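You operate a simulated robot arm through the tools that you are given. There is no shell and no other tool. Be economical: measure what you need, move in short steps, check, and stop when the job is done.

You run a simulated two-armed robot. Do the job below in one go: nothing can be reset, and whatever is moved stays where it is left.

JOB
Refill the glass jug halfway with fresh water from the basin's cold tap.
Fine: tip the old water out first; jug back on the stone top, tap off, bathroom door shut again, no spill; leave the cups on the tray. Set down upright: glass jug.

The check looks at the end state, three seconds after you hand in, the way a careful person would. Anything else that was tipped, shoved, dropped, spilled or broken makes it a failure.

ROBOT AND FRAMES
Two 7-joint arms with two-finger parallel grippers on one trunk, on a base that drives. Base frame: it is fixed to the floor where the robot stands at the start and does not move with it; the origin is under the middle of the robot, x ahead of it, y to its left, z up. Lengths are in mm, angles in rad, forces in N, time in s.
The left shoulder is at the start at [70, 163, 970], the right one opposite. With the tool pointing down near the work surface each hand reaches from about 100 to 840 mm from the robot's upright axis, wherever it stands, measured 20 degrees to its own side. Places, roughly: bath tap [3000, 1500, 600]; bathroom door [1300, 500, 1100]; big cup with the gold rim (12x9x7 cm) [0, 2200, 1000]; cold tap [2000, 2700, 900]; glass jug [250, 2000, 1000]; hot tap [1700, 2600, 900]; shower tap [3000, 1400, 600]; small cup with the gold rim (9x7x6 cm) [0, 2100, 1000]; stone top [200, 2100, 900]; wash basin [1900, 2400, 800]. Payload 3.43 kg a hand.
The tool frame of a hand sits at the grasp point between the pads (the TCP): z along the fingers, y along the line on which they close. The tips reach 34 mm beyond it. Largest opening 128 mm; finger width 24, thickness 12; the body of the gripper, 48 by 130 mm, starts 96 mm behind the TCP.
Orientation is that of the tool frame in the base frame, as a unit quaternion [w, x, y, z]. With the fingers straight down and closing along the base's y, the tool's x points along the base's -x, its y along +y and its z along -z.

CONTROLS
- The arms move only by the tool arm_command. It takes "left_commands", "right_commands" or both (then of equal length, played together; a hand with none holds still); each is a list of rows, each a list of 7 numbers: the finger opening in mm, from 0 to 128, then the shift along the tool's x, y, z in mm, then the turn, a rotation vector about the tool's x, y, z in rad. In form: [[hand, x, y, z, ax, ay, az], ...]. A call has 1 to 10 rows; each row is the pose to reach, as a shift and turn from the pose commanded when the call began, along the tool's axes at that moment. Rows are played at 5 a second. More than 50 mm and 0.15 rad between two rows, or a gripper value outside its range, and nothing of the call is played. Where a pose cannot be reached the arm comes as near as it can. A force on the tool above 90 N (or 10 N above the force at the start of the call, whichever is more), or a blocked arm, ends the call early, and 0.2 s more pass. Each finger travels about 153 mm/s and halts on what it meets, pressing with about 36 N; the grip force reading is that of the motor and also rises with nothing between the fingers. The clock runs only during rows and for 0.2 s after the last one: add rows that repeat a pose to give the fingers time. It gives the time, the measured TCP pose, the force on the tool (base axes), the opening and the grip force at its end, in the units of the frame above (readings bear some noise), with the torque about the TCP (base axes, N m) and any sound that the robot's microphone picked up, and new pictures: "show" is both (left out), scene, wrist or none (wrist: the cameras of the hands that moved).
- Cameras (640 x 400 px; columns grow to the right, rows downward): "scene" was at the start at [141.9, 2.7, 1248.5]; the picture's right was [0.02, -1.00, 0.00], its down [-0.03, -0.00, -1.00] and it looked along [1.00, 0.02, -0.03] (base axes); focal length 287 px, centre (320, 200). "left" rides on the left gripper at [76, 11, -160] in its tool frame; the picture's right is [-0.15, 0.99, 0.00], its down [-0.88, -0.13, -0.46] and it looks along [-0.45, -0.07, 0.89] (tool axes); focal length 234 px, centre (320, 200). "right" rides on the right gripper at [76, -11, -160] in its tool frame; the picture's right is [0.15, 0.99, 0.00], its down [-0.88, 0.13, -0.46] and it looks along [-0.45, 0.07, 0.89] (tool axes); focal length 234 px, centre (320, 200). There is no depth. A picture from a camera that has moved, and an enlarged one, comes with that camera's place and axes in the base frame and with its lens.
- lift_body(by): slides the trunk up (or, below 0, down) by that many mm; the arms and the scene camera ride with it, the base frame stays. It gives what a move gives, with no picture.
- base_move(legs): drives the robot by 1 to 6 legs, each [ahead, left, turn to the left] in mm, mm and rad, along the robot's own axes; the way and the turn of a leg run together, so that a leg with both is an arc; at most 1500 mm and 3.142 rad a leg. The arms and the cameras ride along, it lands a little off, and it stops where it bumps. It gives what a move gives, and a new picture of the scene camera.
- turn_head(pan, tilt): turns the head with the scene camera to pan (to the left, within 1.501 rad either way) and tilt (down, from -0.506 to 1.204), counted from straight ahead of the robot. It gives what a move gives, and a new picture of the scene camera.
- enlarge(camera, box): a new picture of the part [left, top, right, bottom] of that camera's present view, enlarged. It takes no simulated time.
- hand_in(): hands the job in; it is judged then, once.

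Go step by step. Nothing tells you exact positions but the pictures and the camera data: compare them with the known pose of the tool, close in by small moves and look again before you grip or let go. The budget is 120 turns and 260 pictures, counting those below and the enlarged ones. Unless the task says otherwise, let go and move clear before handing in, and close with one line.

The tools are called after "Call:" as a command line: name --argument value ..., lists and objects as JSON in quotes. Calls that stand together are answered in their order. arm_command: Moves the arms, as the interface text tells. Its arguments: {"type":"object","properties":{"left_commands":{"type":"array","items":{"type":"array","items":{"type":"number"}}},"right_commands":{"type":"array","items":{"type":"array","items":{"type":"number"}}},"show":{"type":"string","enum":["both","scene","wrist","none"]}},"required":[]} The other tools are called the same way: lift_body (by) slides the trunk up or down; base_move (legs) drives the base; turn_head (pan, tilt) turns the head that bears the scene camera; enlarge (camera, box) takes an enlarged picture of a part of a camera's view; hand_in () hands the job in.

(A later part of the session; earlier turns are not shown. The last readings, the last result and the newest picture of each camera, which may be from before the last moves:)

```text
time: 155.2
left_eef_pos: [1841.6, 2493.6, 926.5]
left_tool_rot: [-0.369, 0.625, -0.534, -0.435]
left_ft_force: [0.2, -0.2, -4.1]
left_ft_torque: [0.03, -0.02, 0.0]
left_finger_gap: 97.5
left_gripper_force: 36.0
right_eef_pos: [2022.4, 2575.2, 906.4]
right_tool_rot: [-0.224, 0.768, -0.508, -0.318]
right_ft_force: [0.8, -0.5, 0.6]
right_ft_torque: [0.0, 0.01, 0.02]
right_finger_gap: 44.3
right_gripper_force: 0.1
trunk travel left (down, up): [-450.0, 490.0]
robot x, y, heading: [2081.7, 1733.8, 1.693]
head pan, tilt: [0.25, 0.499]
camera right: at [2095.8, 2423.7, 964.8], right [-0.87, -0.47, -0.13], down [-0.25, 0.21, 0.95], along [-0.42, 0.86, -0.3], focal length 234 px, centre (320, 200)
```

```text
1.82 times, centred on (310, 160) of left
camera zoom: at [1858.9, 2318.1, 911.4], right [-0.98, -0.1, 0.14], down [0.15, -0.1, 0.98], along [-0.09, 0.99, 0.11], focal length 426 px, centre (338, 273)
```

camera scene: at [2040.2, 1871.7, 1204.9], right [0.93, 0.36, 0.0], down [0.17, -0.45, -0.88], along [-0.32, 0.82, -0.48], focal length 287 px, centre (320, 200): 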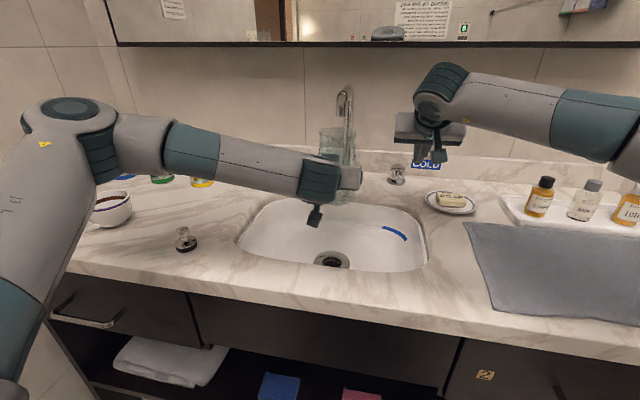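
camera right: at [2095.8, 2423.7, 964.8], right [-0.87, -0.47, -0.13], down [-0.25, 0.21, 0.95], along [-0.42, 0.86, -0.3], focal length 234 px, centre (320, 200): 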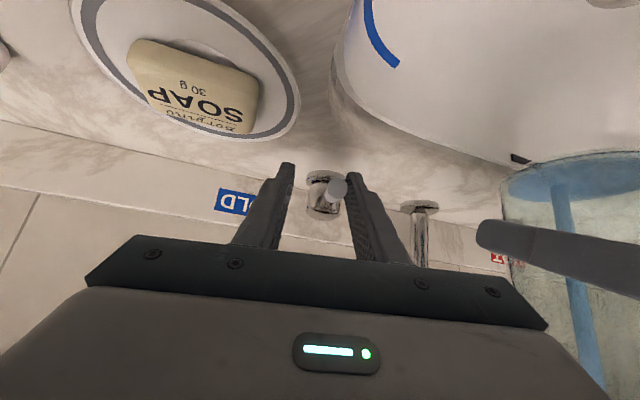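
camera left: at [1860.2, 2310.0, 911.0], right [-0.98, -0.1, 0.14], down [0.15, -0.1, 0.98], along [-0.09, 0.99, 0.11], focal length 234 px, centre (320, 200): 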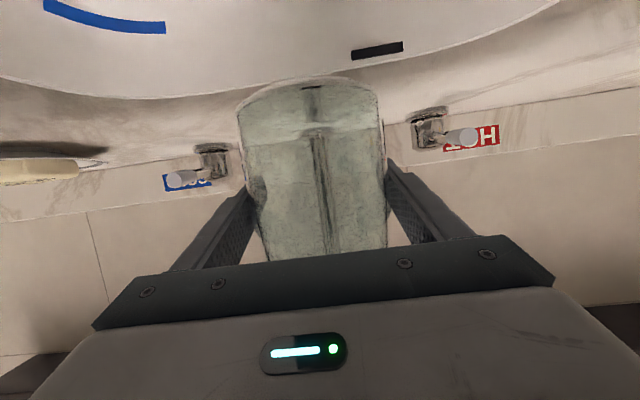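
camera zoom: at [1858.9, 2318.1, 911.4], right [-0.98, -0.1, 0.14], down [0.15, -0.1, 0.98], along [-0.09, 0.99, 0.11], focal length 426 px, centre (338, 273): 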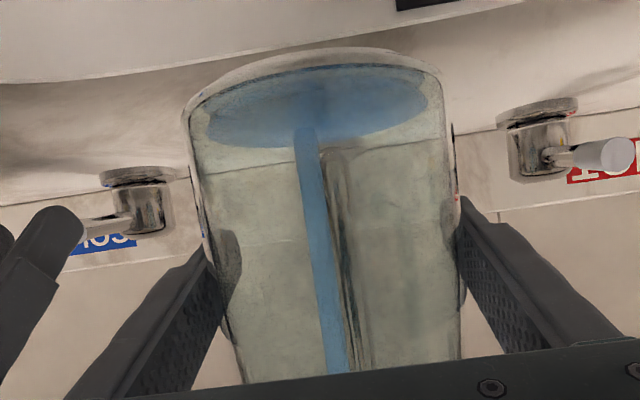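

The level rises slowly; I open a bit more and run about 2 s.

Call:
arm_command --right_commands '[[44, 2, -6, -1.5, 0, 0, 0], [44, 4, -12, -3.3, 0, 0, 0], [44, 4, -12, -3.3, 0, 0, 0], [44, 4, -12, -3.3, 0, 0, 0], [44, 4, -12, -3.3, 0, 0, 0], [44, 4, -12, -3.3, 0, 0, 0], [44, 4, -12, -3.3, 0, 0, 0], [44, 4, -12, -3.3, 0, 0, 0], [44, 4, -12, -3.3, 0, 0, 0], [44, 4, -12, -3.3, 0, 0, 0]]' --show "scene"

Call:
enlarge --camera "left" --box '[200, 50, 420, 270]'

```text
time: 157.4
left_eef_pos: [1842.7, 2494.0, 926.5]
left_tool_rot: [-0.369, 0.624, -0.533, -0.435]
left_ft_force: [-0.5, 0.2, -6.2]
left_ft_torque: [0.04, -0.01, 0.01]
left_finger_gap: 97.3
left_gripper_force: 35.4
right_eef_pos: [2037.3, 2574.9, 905.6]
right_tool_rot: [-0.226, 0.766, -0.51, -0.319]
right_ft_force: [0.7, 0.7, -0.4]
right_ft_torque: [-0.02, 0.03, -0.02]
right_finger_gap: 44.1
right_gripper_force: 0.0
trunk travel left (down, up): [-450.0, 490.0]
robot x, y, heading: [2079.6, 1736.1, 1.691]
head pan, tilt: [0.25, 0.499]
camera scene: at [2040.2, 1872.5, 1204.8], right [0.93, 0.36, 0.0], down [0.17, -0.45, -0.88], along [-0.32, 0.82, -0.48], focal length 287 px, centre (320, 200)
```

scene: 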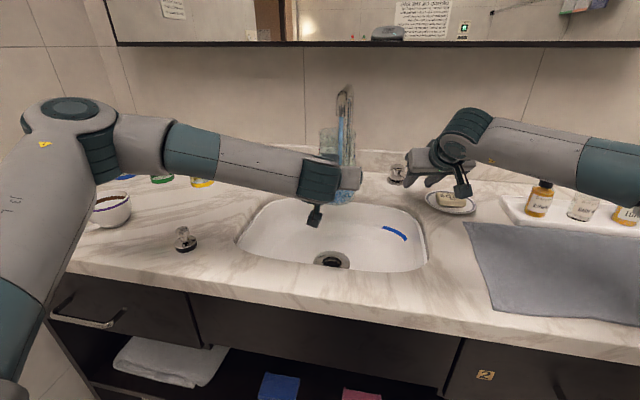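

```text
1.82 times, centred on (310, 160) of left
camera zoom: at [1858.9, 2318.2, 911.3], right [-0.98, -0.1, 0.14], down [0.15, -0.1, 0.98], along [-0.09, 0.99, 0.11], focal length 426 px, centre (338, 273)
```

zoom: 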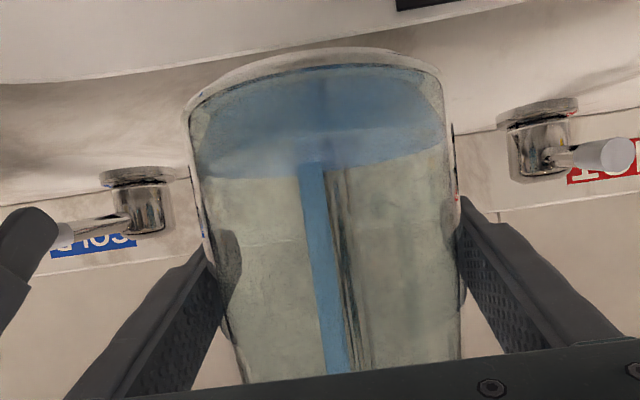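

Level about a third of the way to the goal. Another ~1.6 s.

Call:
arm_command --right_commands '[[44, 0, 0, 0, 0, 0, 0], [44, 0, 0, 0, 0, 0, 0], [44, 0, 0, 0, 0, 0, 0], [44, 0, 0, 0, 0, 0, 0], [44, 0, 0, 0, 0, 0, 0], [44, 0, 0, 0, 0, 0, 0], [44, 0, 0, 0, 0, 0, 0]]' --show "none"

Call:
enlarge --camera "left" --box '[200, 50, 420, 270]'

Call:
enlarge --camera "scene" --box '[290, 80, 420, 220]'

```text
time: 159.0
left_eef_pos: [1841.3, 2494.0, 925.9]
left_tool_rot: [-0.369, 0.624, -0.533, -0.435]
left_ft_force: [0.7, 0.6, -6.2]
left_ft_torque: [0.04, 0.01, 0.0]
left_finger_gap: 97.4
left_gripper_force: 36.1
right_eef_pos: [2037.7, 2573.9, 905.7]
right_tool_rot: [-0.225, 0.768, -0.509, -0.318]
right_ft_force: [0.1, -0.3, -1.0]
right_ft_torque: [-0.02, 0.01, 0.01]
right_finger_gap: 44.0
right_gripper_force: 0.0
trunk travel left (down, up): [-450.0, 490.0]
robot x, y, heading: [2078.1, 1735.3, 1.69]
head pan, tilt: [0.25, 0.499]
```

```text
1.82 times, centred on (310, 160) of left
camera zoom: at [1858.9, 2318.2, 911.3], right [-0.98, -0.1, 0.14], down [0.15, -0.1, 0.98], along [-0.09, 0.99, 0.11], focal length 426 px, centre (338, 273)
```

zoom: 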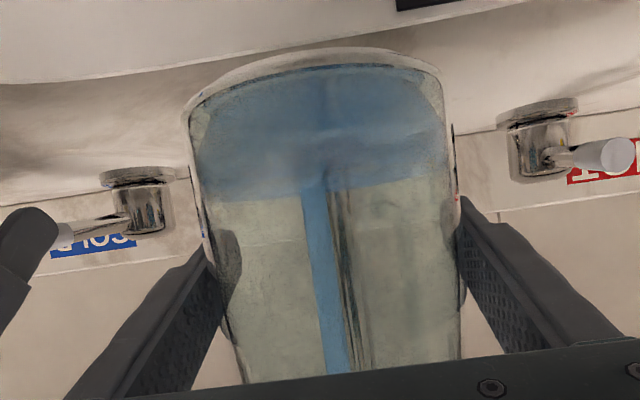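

```text
2.86 times, centred on (355, 150) of scene
camera zoom: at [2040.1, 1872.6, 1204.8], right [0.93, 0.36, 0.0], down [0.17, -0.45, -0.88], along [-0.32, 0.82, -0.48], focal length 819 px, centre (220, 343)
```

zoom: 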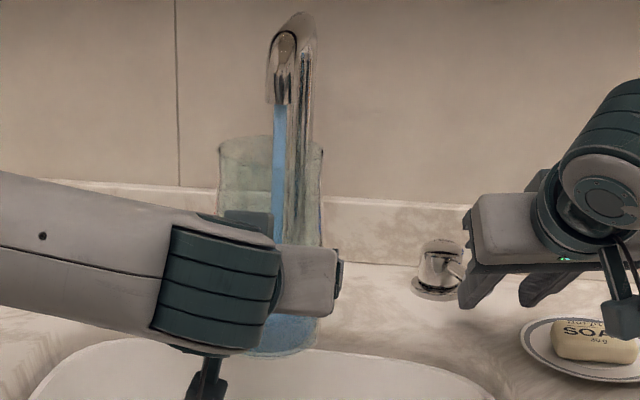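

Level is ~43 mm; half would be ~88 mm. Continuing.

Call:
arm_command --right_commands '[[44, 0, 0, 0, 0, 0, 0], [44, 0, 0, 0, 0, 0, 0], [44, 0, 0, 0, 0, 0, 0], [44, 0, 0, 0, 0, 0, 0], [44, 0, 0, 0, 0, 0, 0], [44, 0, 0, 0, 0, 0, 0], [44, 0, 0, 0, 0, 0, 0], [44, 0, 0, 0, 0, 0, 0], [44, 0, 0, 0, 0, 0, 0], [44, 0, 0, 0, 0, 0, 0]]' --show "none"

Call:
enlarge --camera "left" --box '[200, 50, 420, 270]'

```text
time: 161.2
left_eef_pos: [1843.1, 2493.1, 926.4]
left_tool_rot: [-0.368, 0.625, -0.533, -0.435]
left_ft_force: [0.7, 0.6, -7.7]
left_ft_torque: [0.04, -0.02, 0.03]
left_finger_gap: 97.6
left_gripper_force: 35.8
right_eef_pos: [2036.6, 2574.6, 905.6]
right_tool_rot: [-0.226, 0.767, -0.509, -0.319]
right_ft_force: [0.0, -0.3, 0.0]
right_ft_torque: [0.02, 0.0, 0.02]
right_finger_gap: 44.1
right_gripper_force: 0.0
trunk travel left (down, up): [-450.0, 490.0]
robot x, y, heading: [2076.2, 1733.4, 1.69]
head pan, tilt: [0.25, 0.499]
```

```text
1.82 times, centred on (310, 160) of left
camera zoom: at [1858.9, 2318.3, 911.2], right [-0.98, -0.1, 0.14], down [0.15, -0.1, 0.98], along [-0.09, 0.99, 0.11], focal length 426 px, centre (338, 273)
```

zoom: 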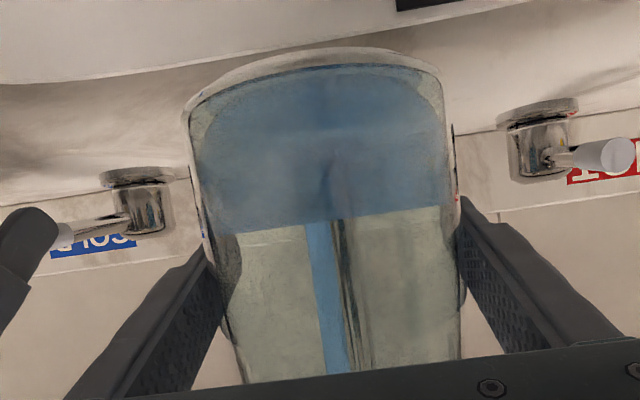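

Call:
arm_command --right_commands '[[44, 0, 0, 0, 0, 0, 0], [44, 0, 0, 0, 0, 0, 0], [44, 0, 0, 0, 0, 0, 0], [44, 0, 0, 0, 0, 0, 0], [44, 0, 0, 0, 0, 0, 0], [44, 0, 0, 0, 0, 0, 0], [44, 0, 0, 0, 0, 0, 0], [44, 0, 0, 0, 0, 0, 0], [44, 0, 0, 0, 0, 0, 0], [44, 0, 0, 0, 0, 0, 0]]' --show "none"

Call:
enlarge --camera "left" --box '[200, 50, 420, 270]'

Call:
enlarge --camera "scene" --box '[290, 80, 420, 220]'

```text
time: 163.4
left_eef_pos: [1841.7, 2494.8, 925.4]
left_tool_rot: [-0.369, 0.624, -0.533, -0.435]
left_ft_force: [-0.3, -0.7, -7.8]
left_ft_torque: [0.04, 0.03, -0.01]
left_finger_gap: 97.7
left_gripper_force: 35.8
right_eef_pos: [2037.8, 2574.7, 906.3]
right_tool_rot: [-0.225, 0.767, -0.509, -0.318]
right_ft_force: [-0.3, 0.1, 0.1]
right_ft_torque: [-0.01, 0.0, 0.01]
right_finger_gap: 44.0
right_gripper_force: 0.0
trunk travel left (down, up): [-450.0, 490.0]
robot x, y, heading: [2077.9, 1737.4, 1.693]
head pan, tilt: [0.25, 0.499]
```

```text
1.82 times, centred on (310, 160) of left
camera zoom: at [1858.8, 2318.4, 911.1], right [-0.98, -0.1, 0.14], down [0.15, -0.1, 0.98], along [-0.09, 0.99, 0.11], focal length 426 px, centre (338, 273)
```

zoom: 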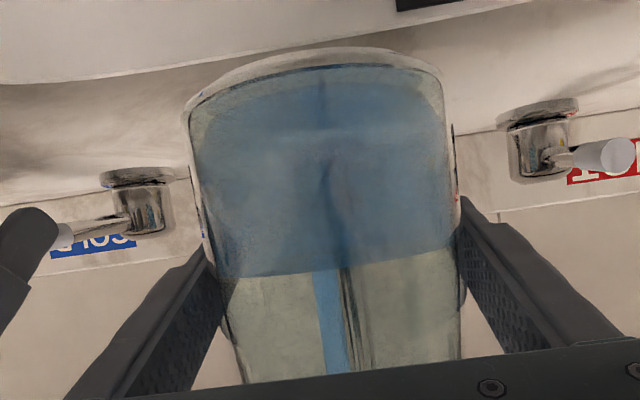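

```text
2.86 times, centred on (355, 150) of scene
camera zoom: at [2040.1, 1872.8, 1204.7], right [0.93, 0.36, 0.0], down [0.17, -0.45, -0.88], along [-0.32, 0.82, -0.48], focal length 819 px, centre (220, 343)
```

zoom: 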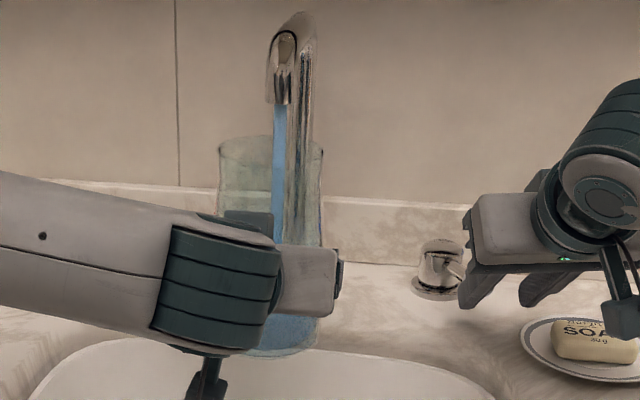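

Level ~66 mm. About 2.2 s more, then check again.

Call:
arm_command --right_commands '[[44, 0, 0, 0, 0, 0, 0], [44, 0, 0, 0, 0, 0, 0], [44, 0, 0, 0, 0, 0, 0], [44, 0, 0, 0, 0, 0, 0], [44, 0, 0, 0, 0, 0, 0], [44, 0, 0, 0, 0, 0, 0], [44, 0, 0, 0, 0, 0, 0], [44, 0, 0, 0, 0, 0, 0], [44, 0, 0, 0, 0, 0, 0], [44, 0, 0, 0, 0, 0, 0]]' --show "none"

Call:
enlarge --camera "left" --box '[200, 50, 420, 270]'

Call:
enlarge --camera "scene" --box '[290, 80, 420, 220]'

```text
time: 165.6
left_eef_pos: [1842.7, 2494.1, 925.8]
left_tool_rot: [-0.369, 0.625, -0.534, -0.435]
left_ft_force: [-0.7, -0.7, -8.8]
left_ft_torque: [0.05, 0.0, 0.01]
left_finger_gap: 97.6
left_gripper_force: 35.8
right_eef_pos: [2036.0, 2574.2, 906.1]
right_tool_rot: [-0.226, 0.767, -0.51, -0.318]
right_ft_force: [0.0, -0.5, 0.5]
right_ft_torque: [0.02, -0.03, -0.03]
right_finger_gap: 43.9
right_gripper_force: 0.1
trunk travel left (down, up): [-450.0, 490.0]
robot x, y, heading: [2078.4, 1738.1, 1.692]
head pan, tilt: [0.25, 0.499]
```

```text
1.82 times, centred on (310, 160) of left
camera zoom: at [1858.8, 2318.5, 911.0], right [-0.98, -0.1, 0.14], down [0.15, -0.1, 0.98], along [-0.09, 0.99, 0.11], focal length 426 px, centre (338, 273)
```

zoom: 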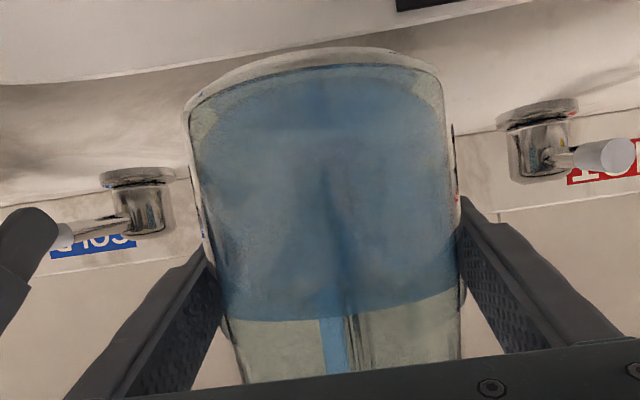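

```text
2.86 times, centred on (355, 150) of scene
camera zoom: at [2040.0, 1872.9, 1204.7], right [0.93, 0.36, 0.0], down [0.17, -0.45, -0.88], along [-0.32, 0.82, -0.48], focal length 819 px, centre (220, 343)
```

zoom: 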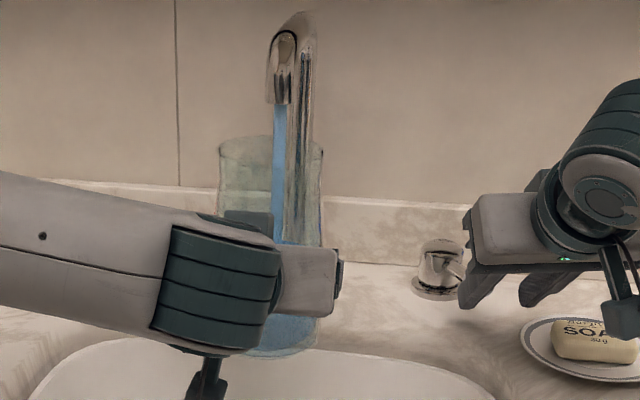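

About 79 mm — essentially half. Closing the tap now by pushing the lever back left.

Call:
arm_command --right_commands '[[44, -5.6, 18.5, 5.2, 0, 0, 0], [44, -11.2, 37, 10.4, 0, 0, 0], [44, -15.4, 50.8, 14.3, 0, 0, 0], [44, -17.9, 59, 16.6, 0, 0, 0], [44, -19, 62.8, 17.7, 0, 0, 0]]' --show "wrist"

Call:
enlarge --camera "scene" --box '[290, 80, 430, 220]'

```text
time: 166.8
left_eef_pos: [1844.6, 2493.2, 926.5]
left_tool_rot: [-0.37, 0.623, -0.535, -0.434]
left_ft_force: [0.4, -0.1, -9.5]
left_ft_torque: [0.05, 0.0, 0.06]
left_finger_gap: 97.7
left_gripper_force: 36.1
right_eef_pos: [1973.7, 2576.7, 905.1]
right_tool_rot: [-0.226, 0.766, -0.511, -0.318]
right_ft_force: [18.1, -3.9, -0.7]
right_ft_torque: [-0.04, -0.2, -0.75]
right_finger_gap: 52.3
right_gripper_force: 7.7
trunk travel left (down, up): [-450.0, 490.0]
robot x, y, heading: [2078.5, 1739.4, 1.69]
head pan, tilt: [0.25, 0.499]
camera right: at [2046.1, 2425.2, 962.8], right [-0.88, -0.46, -0.13], down [-0.25, 0.21, 0.95], along [-0.41, 0.86, -0.3], focal length 234 px, centre (320, 200)
```

right: 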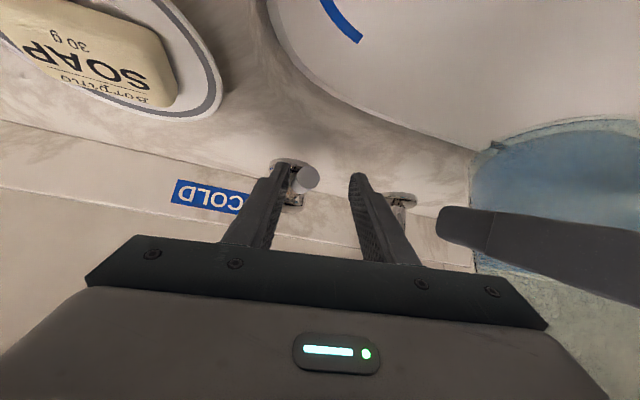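

```text
2.86 times, centred on (360, 150) of scene
camera zoom: at [2042.6, 1872.7, 1204.8], right [0.93, 0.36, 0.0], down [0.17, -0.45, -0.88], along [-0.32, 0.82, -0.48], focal length 819 px, centre (206, 343)
```

zoom: 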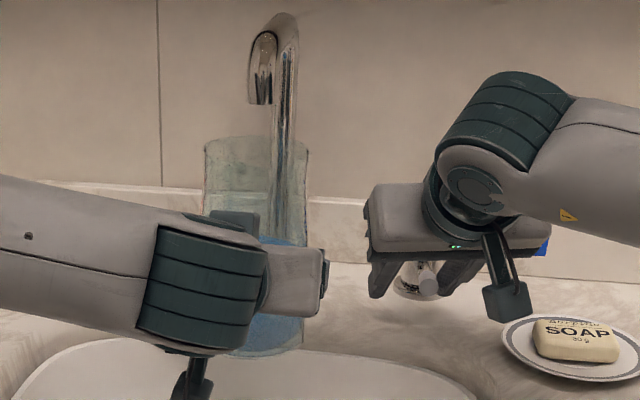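

The stream has stopped and the lever is at its closed stop. I centre the fingers, raise the right hand clear, and check.

Call:
arm_command --right_commands '[[44, 4, -14, -4, 0, 0, 0], [44, 6, -20, -5.5, 0, 0, 0], [44, -10, -20.5, -21, 0, 0, 0], [44, -26, -21, -37, 0, 0, 0], [44, -42, -21.5, -52, 0, 0, 0], [44, -58, -22, -68, 0, 0, 0], [44, -70, -40, -90, 0, 0, 0], [44, -80, -60, -110, 0, 0, 0]]' --show "wrist"

Call:
enlarge --camera "scene" --box '[270, 80, 430, 220]'

Call:
enlarge --camera "left" --box '[200, 50, 420, 270]'

```text
time: 168.6
left_eef_pos: [1842.4, 2493.2, 925.9]
left_tool_rot: [-0.369, 0.624, -0.534, -0.435]
left_ft_force: [-0.8, -0.5, -9.8]
left_ft_torque: [0.06, 0.04, 0.0]
left_finger_gap: 97.6
left_gripper_force: 35.3
right_eef_pos: [2030.8, 2574.4, 1043.8]
right_tool_rot: [-0.226, 0.767, -0.509, -0.318]
right_ft_force: [-0.2, -1.7, 0.0]
right_ft_torque: [0.03, -0.04, 0.01]
right_finger_gap: 44.0
right_gripper_force: 0.1
trunk travel left (down, up): [-450.0, 490.0]
robot x, y, heading: [2076.9, 1734.8, 1.693]
head pan, tilt: [0.25, 0.499]
camera right: at [2103.6, 2423.4, 1101.3], right [-0.87, -0.47, -0.13], down [-0.25, 0.21, 0.95], along [-0.42, 0.86, -0.3], focal length 234 px, centre (320, 200)
```

right: 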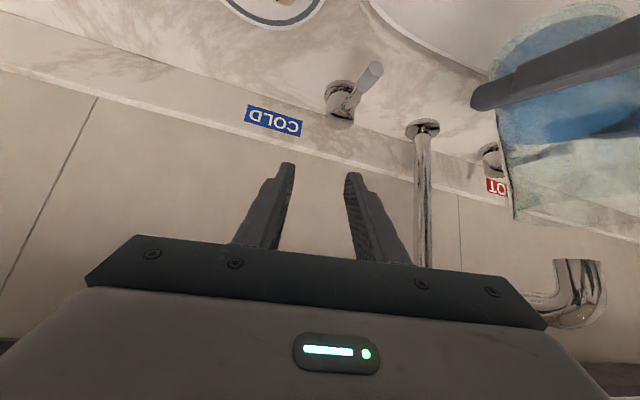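

```text
2.86 times, centred on (350, 150) of scene
camera zoom: at [2040.3, 1872.5, 1204.8], right [0.93, 0.36, 0.0], down [0.17, -0.45, -0.88], along [-0.32, 0.82, -0.48], focal length 819 px, centre (234, 343)
```

zoom: 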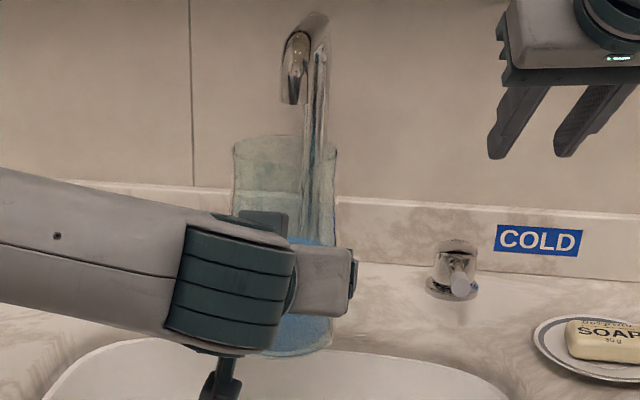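

```text
1.82 times, centred on (310, 160) of left
camera zoom: at [1859.0, 2318.1, 911.4], right [-0.98, -0.1, 0.14], down [0.15, -0.1, 0.98], along [-0.09, 0.99, 0.11], focal length 426 px, centre (338, 273)
```

zoom: 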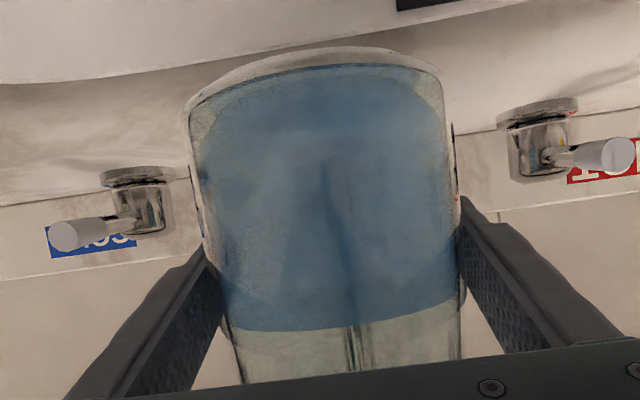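

Tap is off, no stream, level about half (~82 mm). I back away from the basin, keeping the jug steady, then restore the travel stance.

Call:
base_move --legs '[[-550, 0, 0]]'

Call:
arm_command --left_commands '[[40, -10, 0, -4, -0.106, 0, -0.039], [40, -24, 0, -9, -0.212, 0, -0.077], [40, -38, 0, -14, -0.318, 0, -0.116], [40, -52, 0, -19, -0.424, 0, -0.155], [40, -66, 0, -24, -0.53, 0, -0.193], [40, -80, 0, -29, -0.636, 0, -0.232], [40, -94, 0, -34, -0.742, 0, -0.271], [40, -108, 0, -39, -0.846, 0, -0.309], [40, -122, 0, -44, -0.846, 0, -0.309]]' --right_commands '[[44, 0, 0, 0, 0.02, -0.1, 0.02], [44, 0, 0, 0, 0.04, -0.2, 0.04], [44, 0, 0, 0, 0.06, -0.3, 0.06], [44, 0, 0, 0, 0.09, -0.4, 0.09], [44, 0, 0, 0, 0.12, -0.5, 0.12], [44, 0, 0, 0, 0.14, -0.6, 0.14], [44, 0, 0, 0, 0.16, -0.7, 0.16], [44, 0, 0, 0, 0.18, -0.75, 0.18], [44, 0, 0, 0, 0.18, -0.75, 0.18]]'

```text
time: 171.7
left_eef_pos: [1906.9, 1965.5, 926.1]
left_tool_rot: [-0.371, 0.623, -0.536, -0.433]
left_ft_force: [-0.3, 0.1, -9.9]
left_ft_torque: [0.05, 0.03, -0.02]
left_finger_gap: 97.8
left_gripper_force: 35.9
right_eef_pos: [2096.2, 2046.8, 1042.8]
right_tool_rot: [-0.227, 0.766, -0.51, -0.318]
right_ft_force: [-0.1, -0.7, 0.0]
right_ft_torque: [0.04, -0.01, -0.02]
right_finger_gap: 44.0
right_gripper_force: 0.1
trunk travel left (down, up): [-450.0, 490.0]
robot x, y, heading: [2140.0, 1206.6, 1.684]
head pan, tilt: [0.25, 0.499]
camera scene: at [2103.2, 1343.9, 1204.8], right [0.93, 0.36, 0.0], down [0.17, -0.45, -0.88], along [-0.31, 0.82, -0.48], focal length 287 px, centre (320, 200)
```

scene: 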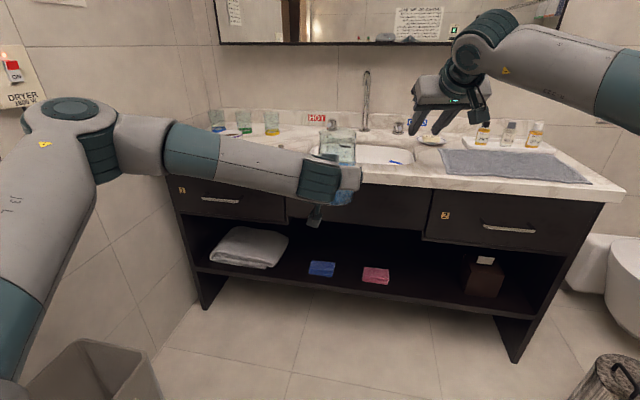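

```text
time: 173.7
left_eef_pos: [1912.8, 1968.6, 1058.3]
left_tool_rot: [-0.147, 0.792, -0.214, -0.553]
left_ft_force: [-2.0, -0.7, -8.9]
left_ft_torque: [-0.11, -0.15, -0.19]
left_finger_gap: 97.6
left_gripper_force: 36.2
right_eef_pos: [2092.3, 2043.7, 1039.1]
right_tool_rot: [0.43, -0.532, 0.48, 0.549]
right_ft_force: [1.8, -0.7, -0.1]
right_ft_torque: [0.21, 0.01, 0.36]
right_finger_gap: 44.2
right_gripper_force: 0.1
trunk travel left (down, up): [-450.0, 490.0]
robot x, y, heading: [2142.3, 1208.1, 1.686]
head pan, tilt: [0.25, 0.499]
camera scene: at [2103.7, 1344.6, 1204.6], right [0.93, 0.36, 0.0], down [0.17, -0.45, -0.88], along [-0.31, 0.82, -0.48], focal length 287 px, centre (320, 200)
camera right: at [2124.5, 1885.6, 967.3], right [-0.98, -0.17, -0.08], down [0.0, -0.44, 0.9], along [-0.19, 0.88, 0.43], focal length 234 px, centre (320, 200)
camera left: at [2059.9, 1870.5, 1041.9], right [-0.54, -0.83, 0.14], down [0.17, 0.05, 0.98], along [-0.82, 0.56, 0.12], focal length 234 px, centre (320, 200)
```

scene: 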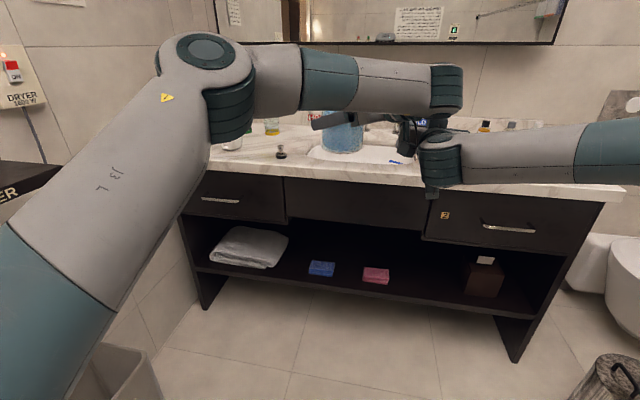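
right: 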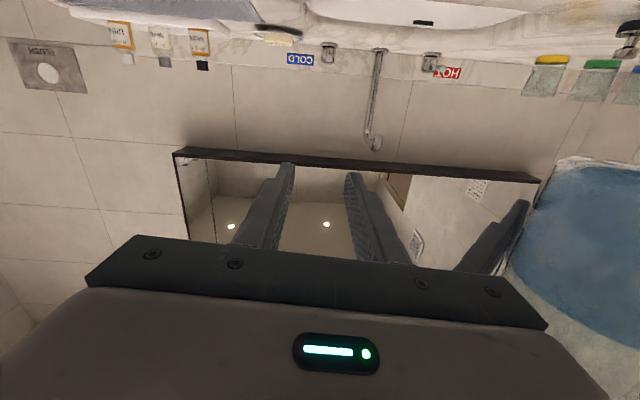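
left: 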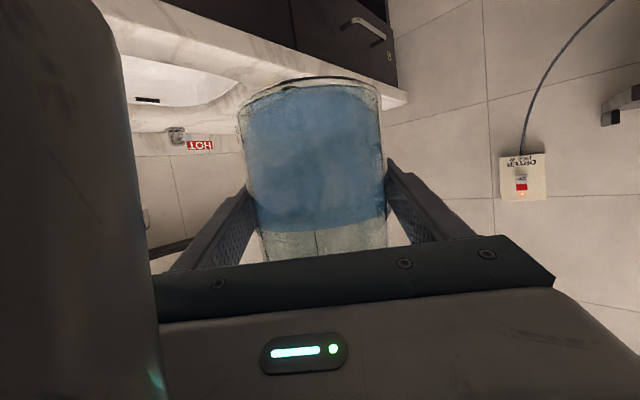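

The two hands are touching slightly; I move the right hand away to the right.

Call:
arm_command --right_commands '[[44, 0, -20, 0, 0, 0, 0], [44, 0, -40, 0, 0, 0, 0], [44, -10, -65, 0, 0, 0, 0], [44, -25, -90, 0, 0, 0, 0], [44, -45, -110, 0, 0, 0, 0]]' --show "scene"

```text
time: 174.9
left_eef_pos: [1909.8, 1968.4, 1056.1]
left_tool_rot: [-0.143, 0.792, -0.212, -0.555]
left_ft_force: [0.9, -0.1, -8.7]
left_ft_torque: [0.04, 0.07, 0.04]
left_finger_gap: 97.6
left_gripper_force: 36.1
right_eef_pos: [2210.8, 2066.3, 1078.3]
right_tool_rot: [0.434, -0.526, 0.485, 0.548]
right_ft_force: [0.5, -0.5, -0.2]
right_ft_torque: [0.01, -0.02, 0.02]
right_finger_gap: 43.8
right_gripper_force: 0.1
right hand out of reach, approached as far as the arm can: row 4
trunk travel left (down, up): [-450.0, 490.0]
robot x, y, heading: [2141.4, 1209.9, 1.685]
head pan, tilt: [0.25, 0.499]
camera scene: at [2105.6, 1344.6, 1204.7], right [0.93, 0.36, 0.0], down [0.17, -0.45, -0.88], along [-0.31, 0.82, -0.48], focal length 287 px, centre (320, 200)
```

scene: 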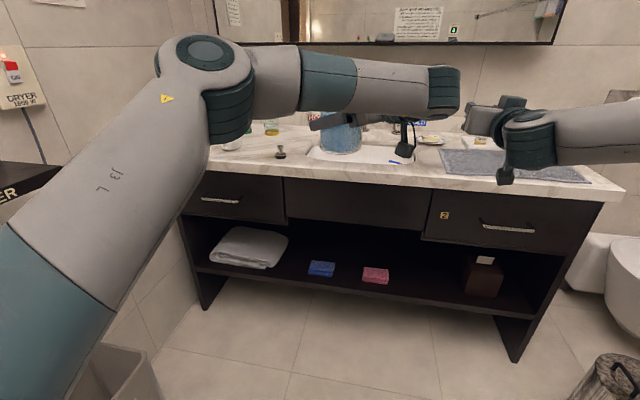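

Clear now. I return to the earlier in-room waypoint and check the right elbow.

Call:
base_move --legs '[[-126, 307, 0]]'

Call:
turn_head --pan -1.4 --tilt 0.3

```text
time: 177.1
left_eef_pos: [1621.9, 1809.4, 1054.9]
left_tool_rot: [-0.145, 0.792, -0.213, -0.553]
left_ft_force: [0.1, -0.5, -9.2]
left_ft_torque: [0.02, 0.01, 0.0]
left_finger_gap: 97.7
left_gripper_force: 36.1
right_eef_pos: [1921.2, 1907.0, 1079.1]
right_tool_rot: [0.435, -0.526, 0.484, 0.548]
right_ft_force: [-0.5, 0.6, 0.4]
right_ft_torque: [0.02, 0.0, 0.01]
right_finger_gap: 44.0
right_gripper_force: 0.1
trunk travel left (down, up): [-450.0, 490.0]
robot x, y, heading: [1853.3, 1045.0, 1.682]
head pan, tilt: [0.25, 0.499]
camera scene: at [1815.3, 1185.8, 1204.7], right [0.93, 0.36, 0.0], down [0.17, -0.45, -0.88], along [-0.31, 0.82, -0.48], focal length 287 px, centre (320, 200)
```

scene: 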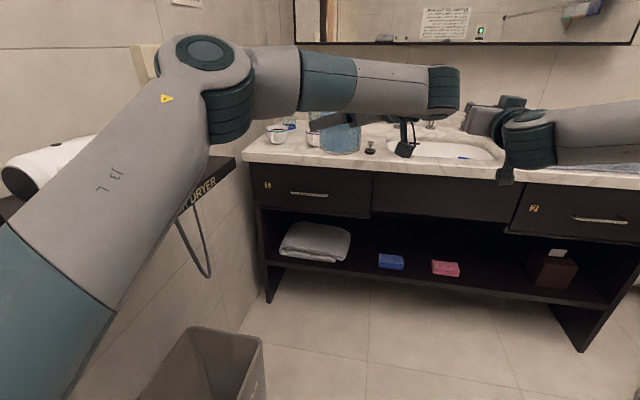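

```text
time: 178.8
left_eef_pos: [1621.6, 1810.7, 1055.6]
left_tool_rot: [-0.144, 0.792, -0.213, -0.554]
left_ft_force: [0.0, -0.3, -9.2]
left_ft_torque: [0.04, 0.01, -0.01]
left_finger_gap: 97.5
left_gripper_force: 36.1
right_eef_pos: [1922.6, 1907.4, 1078.7]
right_tool_rot: [0.434, -0.526, 0.484, 0.548]
right_ft_force: [0.2, 0.8, -0.1]
right_ft_torque: [0.0, -0.02, -0.02]
right_finger_gap: 44.2
right_gripper_force: 0.1
trunk travel left (down, up): [-450.0, 490.0]
robot x, y, heading: [1854.0, 1047.0, 1.684]
head pan, tilt: [-1.4, 0.3]
camera scene: at [1937.7, 1127.4, 1223.2], right [0.28, -0.96, 0.0], down [-0.28, -0.08, -0.96], along [0.92, 0.27, -0.3], focal length 287 px, centre (320, 200)
```

scene: 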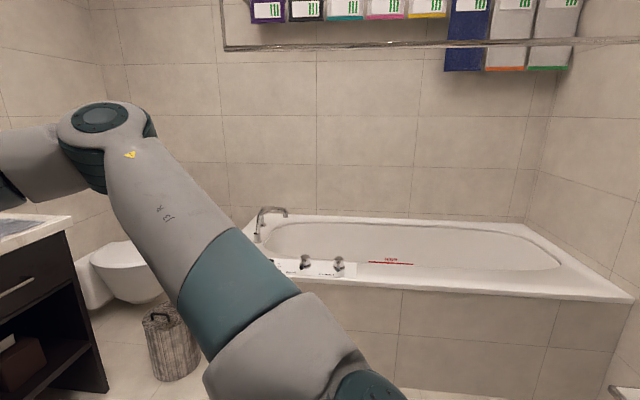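

The right elbow is slightly more tucked than on entry. I retrace the entry path backwards.

Call:
base_move --legs '[[0, 0, -1.14], [-371, -228, 0]]'

Call:
base_move --legs '[[-341, 180, 0]]'

```text
time: 184.3
left_eef_pos: [2243.2, 1189.7, 1056.5]
left_tool_rot: [0.417, -0.557, 0.602, 0.392]
left_ft_force: [-0.2, 0.5, -9.8]
left_ft_torque: [-0.01, -0.06, -0.02]
left_finger_gap: 97.7
left_gripper_force: 36.8
right_eef_pos: [2458.7, 960.4, 1078.8]
right_tool_rot: [0.66, -0.186, 0.69, 0.232]
right_ft_force: [-0.3, -0.4, 0.4]
right_ft_torque: [-0.03, 0.01, 0.03]
right_finger_gap: 44.1
right_gripper_force: 0.1
trunk travel left (down, up): [-450.0, 490.0]
robot x, y, heading: [1653.6, 655.1, 0.557]
head pan, tilt: [-1.4, 0.3]
camera scene: at [1761.2, 612.3, 1223.2], right [-0.74, -0.67, 0.0], down [-0.2, 0.22, -0.96], along [0.64, -0.71, -0.3], focal length 287 px, centre (320, 200)
```

scene: 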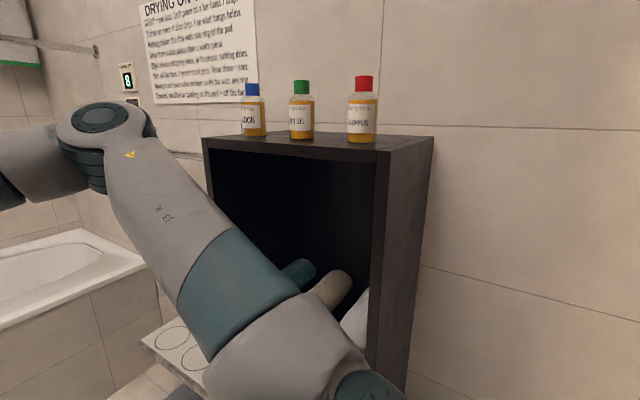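

```text
time: 186.7
left_eef_pos: [1856.7, 1166.1, 1055.1]
left_tool_rot: [0.417, -0.557, 0.602, 0.392]
left_ft_force: [0.0, 0.4, -9.7]
left_ft_torque: [0.07, -0.01, -0.06]
left_finger_gap: 97.4
left_gripper_force: 36.6
right_eef_pos: [2072.5, 935.1, 1079.3]
right_tool_rot: [0.66, -0.188, 0.69, 0.232]
right_ft_force: [-0.4, -0.3, -0.6]
right_ft_torque: [0.03, 0.03, 0.02]
right_finger_gap: 44.2
right_gripper_force: 0.2
trunk travel left (down, up): [-450.0, 490.0]
robot x, y, heading: [1269.6, 627.8, 0.557]
head pan, tilt: [-1.4, 0.3]
camera scene: at [1376.2, 587.1, 1223.3], right [-0.74, -0.67, 0.0], down [-0.2, 0.22, -0.96], along [0.64, -0.71, -0.3], focal length 287 px, centre (320, 200)
```

scene: 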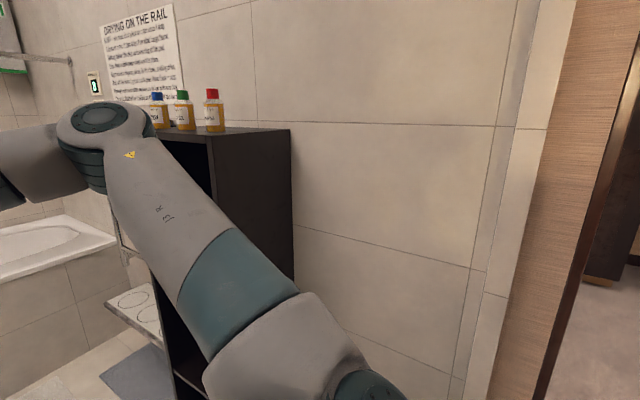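

Call:
base_move --legs '[[0, 0, -0.44], [-277, -45, 0]]'

Call:
turn_head --pan 0 --tilt 0.45

```text
time: 190.0
left_eef_pos: [1758.6, 786.5, 1055.2]
left_tool_rot: [0.492, -0.413, 0.708, 0.292]
left_ft_force: [-0.2, 0.2, -8.6]
left_ft_torque: [0.01, -0.01, 0.01]
left_finger_gap: 97.7
left_gripper_force: 36.3
right_eef_pos: [1856.7, 487.6, 1078.4]
right_tool_rot: [0.694, -0.032, 0.714, 0.082]
right_ft_force: [-0.7, 0.7, -0.6]
right_ft_torque: [0.01, 0.02, -0.01]
right_finger_gap: 43.9
right_gripper_force: 0.1
trunk travel left (down, up): [-450.0, 490.0]
robot x, y, heading: [1001.2, 551.3, 0.126]
head pan, tilt: [-1.4, 0.3]
camera scene: at [1077.8, 466.9, 1223.2], right [-0.96, -0.29, 0.0], down [-0.09, 0.28, -0.96], along [0.28, -0.91, -0.3], focal length 287 px, centre (320, 200)
```

scene: 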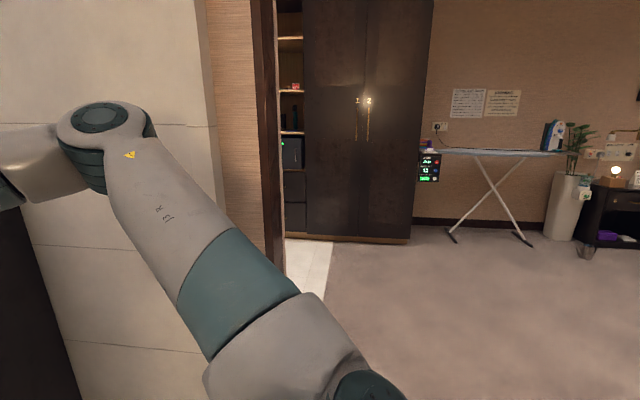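

```text
time: 191.5
left_eef_pos: [1759.0, 786.7, 1055.4]
left_tool_rot: [0.492, -0.412, 0.709, 0.291]
left_ft_force: [-0.7, 0.4, -8.9]
left_ft_torque: [0.08, -0.02, -0.02]
left_finger_gap: 97.5
left_gripper_force: 35.9
right_eef_pos: [1857.5, 487.6, 1078.2]
right_tool_rot: [0.694, -0.031, 0.715, 0.082]
right_ft_force: [-0.4, 0.0, 0.5]
right_ft_torque: [0.02, -0.02, 0.02]
right_finger_gap: 43.8
right_gripper_force: 0.1
trunk travel left (down, up): [-450.0, 490.0]
robot x, y, heading: [1001.7, 548.1, 0.125]
head pan, tilt: [0.0, 0.45]
camera scene: at [1142.5, 567.7, 1209.2], right [0.12, -0.99, 0.0], down [-0.43, -0.05, -0.9], along [0.89, 0.11, -0.44], focal length 287 px, centre (320, 200)
```

scene: 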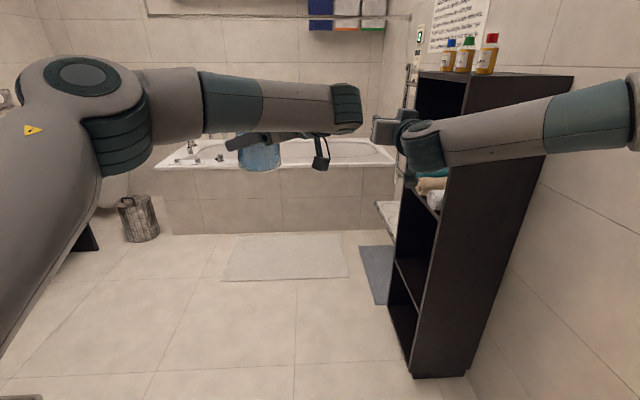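

On the same line as on entry. Backing out 650 mm.

Call:
base_move --legs '[[-650, 0, 0]]'

```text
time: 195.1
left_eef_pos: [1115.9, 704.6, 1055.9]
left_tool_rot: [0.492, -0.411, 0.71, 0.29]
left_ft_force: [0.0, -0.9, -9.5]
left_ft_torque: [0.03, -0.01, -0.02]
left_finger_gap: 97.8
left_gripper_force: 35.9
right_eef_pos: [1213.5, 402.9, 1079.6]
right_tool_rot: [0.695, -0.031, 0.714, 0.081]
right_ft_force: [-0.3, 0.1, 0.7]
right_ft_torque: [0.02, 0.01, -0.01]
right_finger_gap: 44.2
right_gripper_force: 0.1
trunk travel left (down, up): [-450.0, 490.0]
robot x, y, heading: [356.2, 472.6, 0.116]
head pan, tilt: [0.0, 0.45]
camera scene: at [498.8, 489.6, 1209.2], right [0.12, -0.99, 0.0], down [-0.43, -0.05, -0.9], along [0.89, 0.1, -0.44], focal length 287 px, centre (320, 200)
```

scene: 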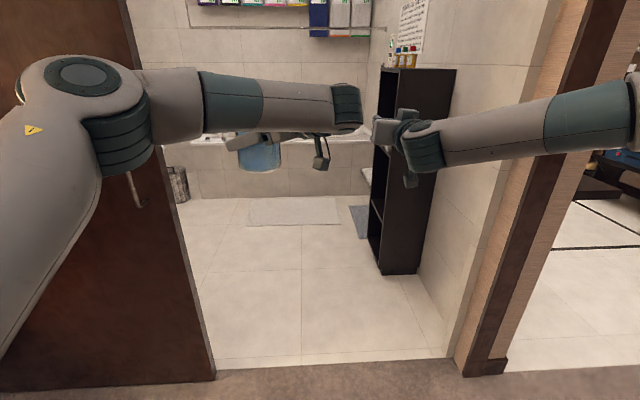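

Out of the bathroom. I back up, retract the right arm, and turn to the cabinet.

Call:
base_move --legs '[[-200, 0, 0]]'

Call:
arm_command --right_commands '[[44, -5, -8, -40, 0, 0, 0], [44, -10, -16, -80, 0, 0, 0], [44, -15, -24, -120, 0, 0, 0], [44, -20, -40, -160, 0, 0, 0], [44, -25, -60, -200, 0, 0, 0], [44, -30, -85, -240, 0, 0, 0], [44, -35, -110, -280, 0, 0, 0]]' --show "none"

Call:
base_move --legs '[[0, 0, 1.525]]'

```text
time: 196.7
left_eef_pos: [917.2, 686.5, 1054.8]
left_tool_rot: [0.492, -0.412, 0.709, 0.291]
left_ft_force: [0.1, -1.3, -9.0]
left_ft_torque: [0.03, -0.03, -0.01]
left_finger_gap: 97.5
left_gripper_force: 36.0
right_eef_pos: [1017.3, 386.6, 1079.9]
right_tool_rot: [0.694, -0.032, 0.714, 0.083]
right_ft_force: [0.2, -0.3, 0.7]
right_ft_torque: [0.0, 0.01, -0.01]
right_finger_gap: 44.1
right_gripper_force: 0.2
trunk travel left (down, up): [-450.0, 490.0]
robot x, y, heading: [155.2, 450.4, 0.122]
head pan, tilt: [0.0, 0.45]
camera scene: at [301.1, 466.8, 1209.2], right [0.12, -0.99, 0.0], down [-0.43, -0.05, -0.9], along [0.89, 0.11, -0.44], focal length 287 px, centre (320, 200)
```

scene: 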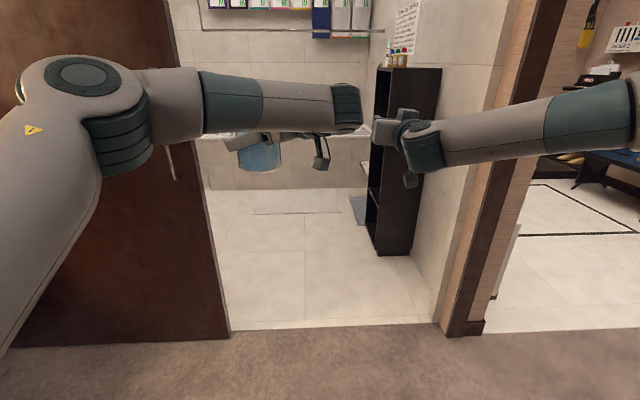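

```text
time: 198.3
left_eef_pos: [917.0, 685.3, 1056.7]
left_tool_rot: [0.493, -0.412, 0.709, 0.292]
left_ft_force: [-0.4, -0.2, -9.6]
left_ft_torque: [0.01, -0.02, -0.02]
left_finger_gap: 97.7
left_gripper_force: 36.0
right_eef_pos: [762.3, 227.7, 1113.9]
right_tool_rot: [0.694, -0.033, 0.714, 0.082]
right_ft_force: [-0.2, -0.3, -0.6]
right_ft_torque: [0.01, -0.02, 0.0]
right_finger_gap: 44.2
right_gripper_force: 0.1
right hand out of reach, approached as far as the arm can: row 7
trunk travel left (down, up): [-450.0, 490.0]
robot x, y, heading: [160.8, 450.2, 0.125]
head pan, tilt: [0.0, 0.45]
```

```text
time: 202.4
left_eef_pos: [-57.4, 1214.6, 1053.9]
left_tool_rot: [-0.149, 0.79, -0.22, -0.552]
left_ft_force: [1.5, 0.3, -9.2]
left_ft_torque: [0.02, 0.03, 0.03]
left_finger_gap: 97.2
left_gripper_force: 36.4
right_eef_pos: [394.0, 1046.3, 1114.4]
right_tool_rot: [0.439, -0.522, 0.49, 0.543]
right_ft_force: [-0.5, 0.4, 0.8]
right_ft_torque: [0.02, 0.01, 0.02]
right_finger_gap: 43.9
right_gripper_force: 0.1
trunk travel left (down, up): [-450.0, 490.0]
robot x, y, heading: [157.1, 449.9, 1.663]
head pan, tilt: [0.0, 0.45]
camera scene: at [145.6, 591.9, 1209.2], right [1.0, 0.09, 0.0], down [0.04, -0.43, -0.9], along [-0.09, 0.9, -0.44], focal length 287 px, centre (320, 200)
```

scene: 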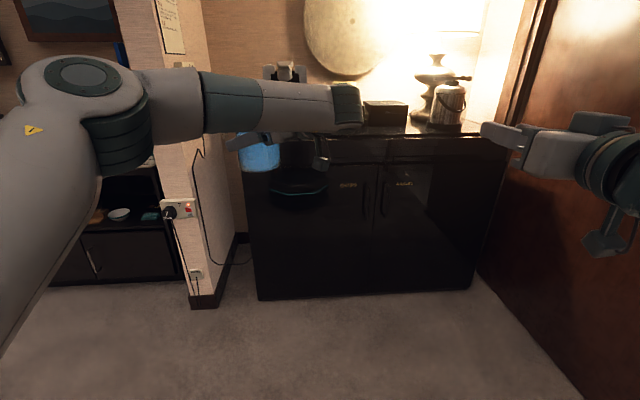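

Now I shift right and drive up to the cabinet, stopping short of the place.

Call:
base_move --legs '[[0, -279, 0], [600, 0, 0]]'

Call:
turn_head --pan 0.2 --tilt 0.45

```text
time: 207.3
left_eef_pos: [171.6, 1826.9, 1055.1]
left_tool_rot: [-0.15, 0.79, -0.223, -0.551]
left_ft_force: [0.5, 0.1, -9.9]
left_ft_torque: [0.05, 0.04, 0.0]
left_finger_gap: 97.5
left_gripper_force: 36.0
right_eef_pos: [622.7, 1657.0, 1114.1]
right_tool_rot: [0.441, -0.52, 0.491, 0.542]
right_ft_force: [-0.1, -0.2, -0.1]
right_ft_torque: [0.04, 0.0, 0.01]
right_finger_gap: 44.1
right_gripper_force: 0.1
trunk travel left (down, up): [-450.0, 490.0]
robot x, y, heading: [386.3, 1060.0, 1.664]
head pan, tilt: [0.0, 0.45]
camera scene: at [373.1, 1203.9, 1209.1], right [1.0, 0.09, 0.0], down [0.04, -0.43, -0.9], along [-0.08, 0.9, -0.44], focal length 287 px, centre (320, 200)
```

scene: 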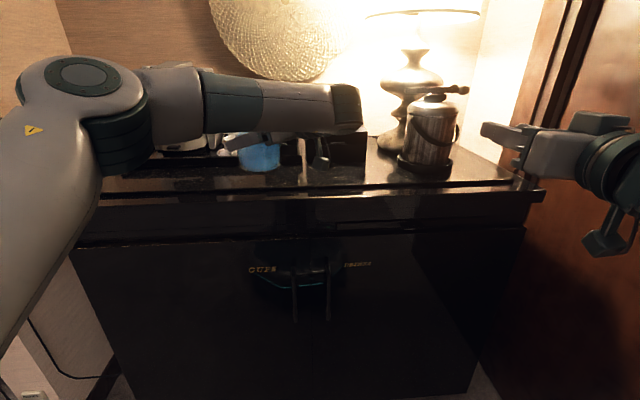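

```text
time: 208.1
left_eef_pos: [173.1, 1827.1, 1054.0]
left_tool_rot: [-0.15, 0.79, -0.223, -0.551]
left_ft_force: [-0.3, 0.4, -9.1]
left_ft_torque: [0.0, 0.08, 0.01]
left_finger_gap: 97.6
left_gripper_force: 36.0
right_eef_pos: [624.1, 1657.3, 1114.2]
right_tool_rot: [0.441, -0.52, 0.491, 0.542]
right_ft_force: [0.5, -0.2, 0.5]
right_ft_torque: [0.0, -0.01, 0.0]
right_finger_gap: 44.1
right_gripper_force: 0.1
trunk travel left (down, up): [-450.0, 490.0]
robot x, y, heading: [383.5, 1061.0, 1.661]
head pan, tilt: [0.201, 0.45]
camera scene: at [355.1, 1199.9, 1209.2], right [0.96, 0.29, 0.0], down [0.12, -0.42, -0.9], along [-0.26, 0.86, -0.44], focal length 287 px, centre (320, 200)
```

scene: 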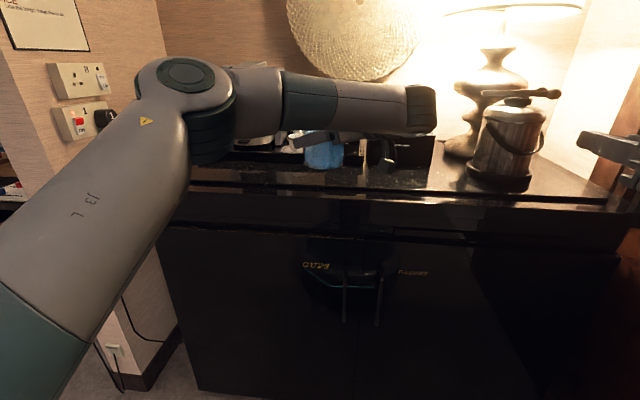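

Call:
base_move --legs '[[122, 0, 0]]'

Call:
enlarge --camera "scene" --box '[240, 80, 460, 240]'

Call:
enlarge --camera "left" --box '[120, 0, 520, 260]'

```text
time: 209.3
left_eef_pos: [161.4, 1948.1, 1054.0]
left_tool_rot: [-0.149, 0.79, -0.222, -0.552]
left_ft_force: [0.4, 0.9, -10.8]
left_ft_torque: [0.03, 0.08, 0.01]
left_finger_gap: 97.5
left_gripper_force: 35.8
right_eef_pos: [611.2, 1778.9, 1113.3]
right_tool_rot: [0.441, -0.52, 0.492, 0.542]
right_ft_force: [-0.5, -0.3, -0.1]
right_ft_torque: [0.0, -0.01, 0.01]
right_finger_gap: 43.9
right_gripper_force: 0.0
trunk travel left (down, up): [-450.0, 490.0]
robot x, y, heading: [373.4, 1184.2, 1.659]
head pan, tilt: [0.201, 0.45]
camera scene: at [344.0, 1322.0, 1209.1], right [0.96, 0.29, 0.0], down [0.13, -0.42, -0.9], along [-0.26, 0.86, -0.44], focal length 287 px, centre (320, 200)
```

scene: 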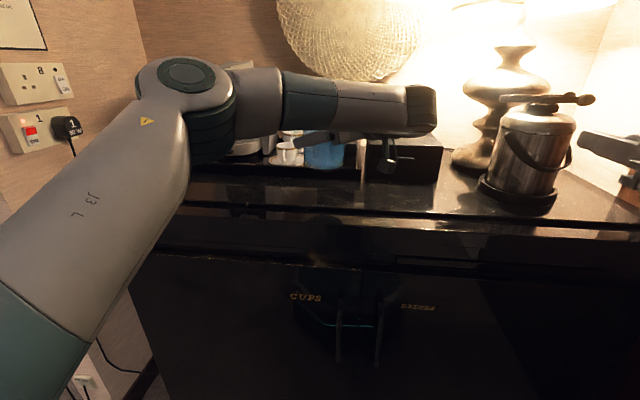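

```text
2.50 times, centred on (350, 160) of scene
camera zoom: at [344.0, 1322.0, 1209.1], right [0.96, 0.29, 0.0], down [0.13, -0.42, -0.9], along [-0.26, 0.86, -0.44], focal length 716 px, centre (245, 300)
```

zoom: 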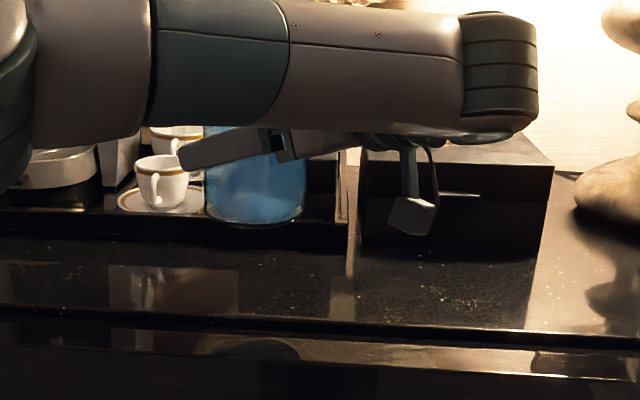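

```text
1.54 times, centred on (320, 130) of left
camera zoom: at [306.1, 1847.9, 1038.5], right [-0.55, -0.82, 0.15], down [0.18, 0.06, 0.98], along [-0.81, 0.57, 0.11], focal length 360 px, centre (320, 308)
```

zoom: 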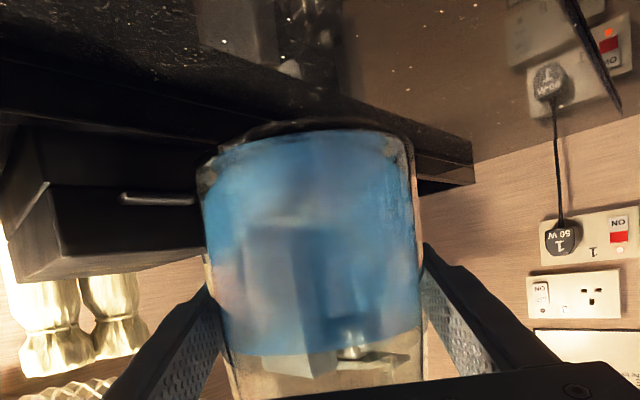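

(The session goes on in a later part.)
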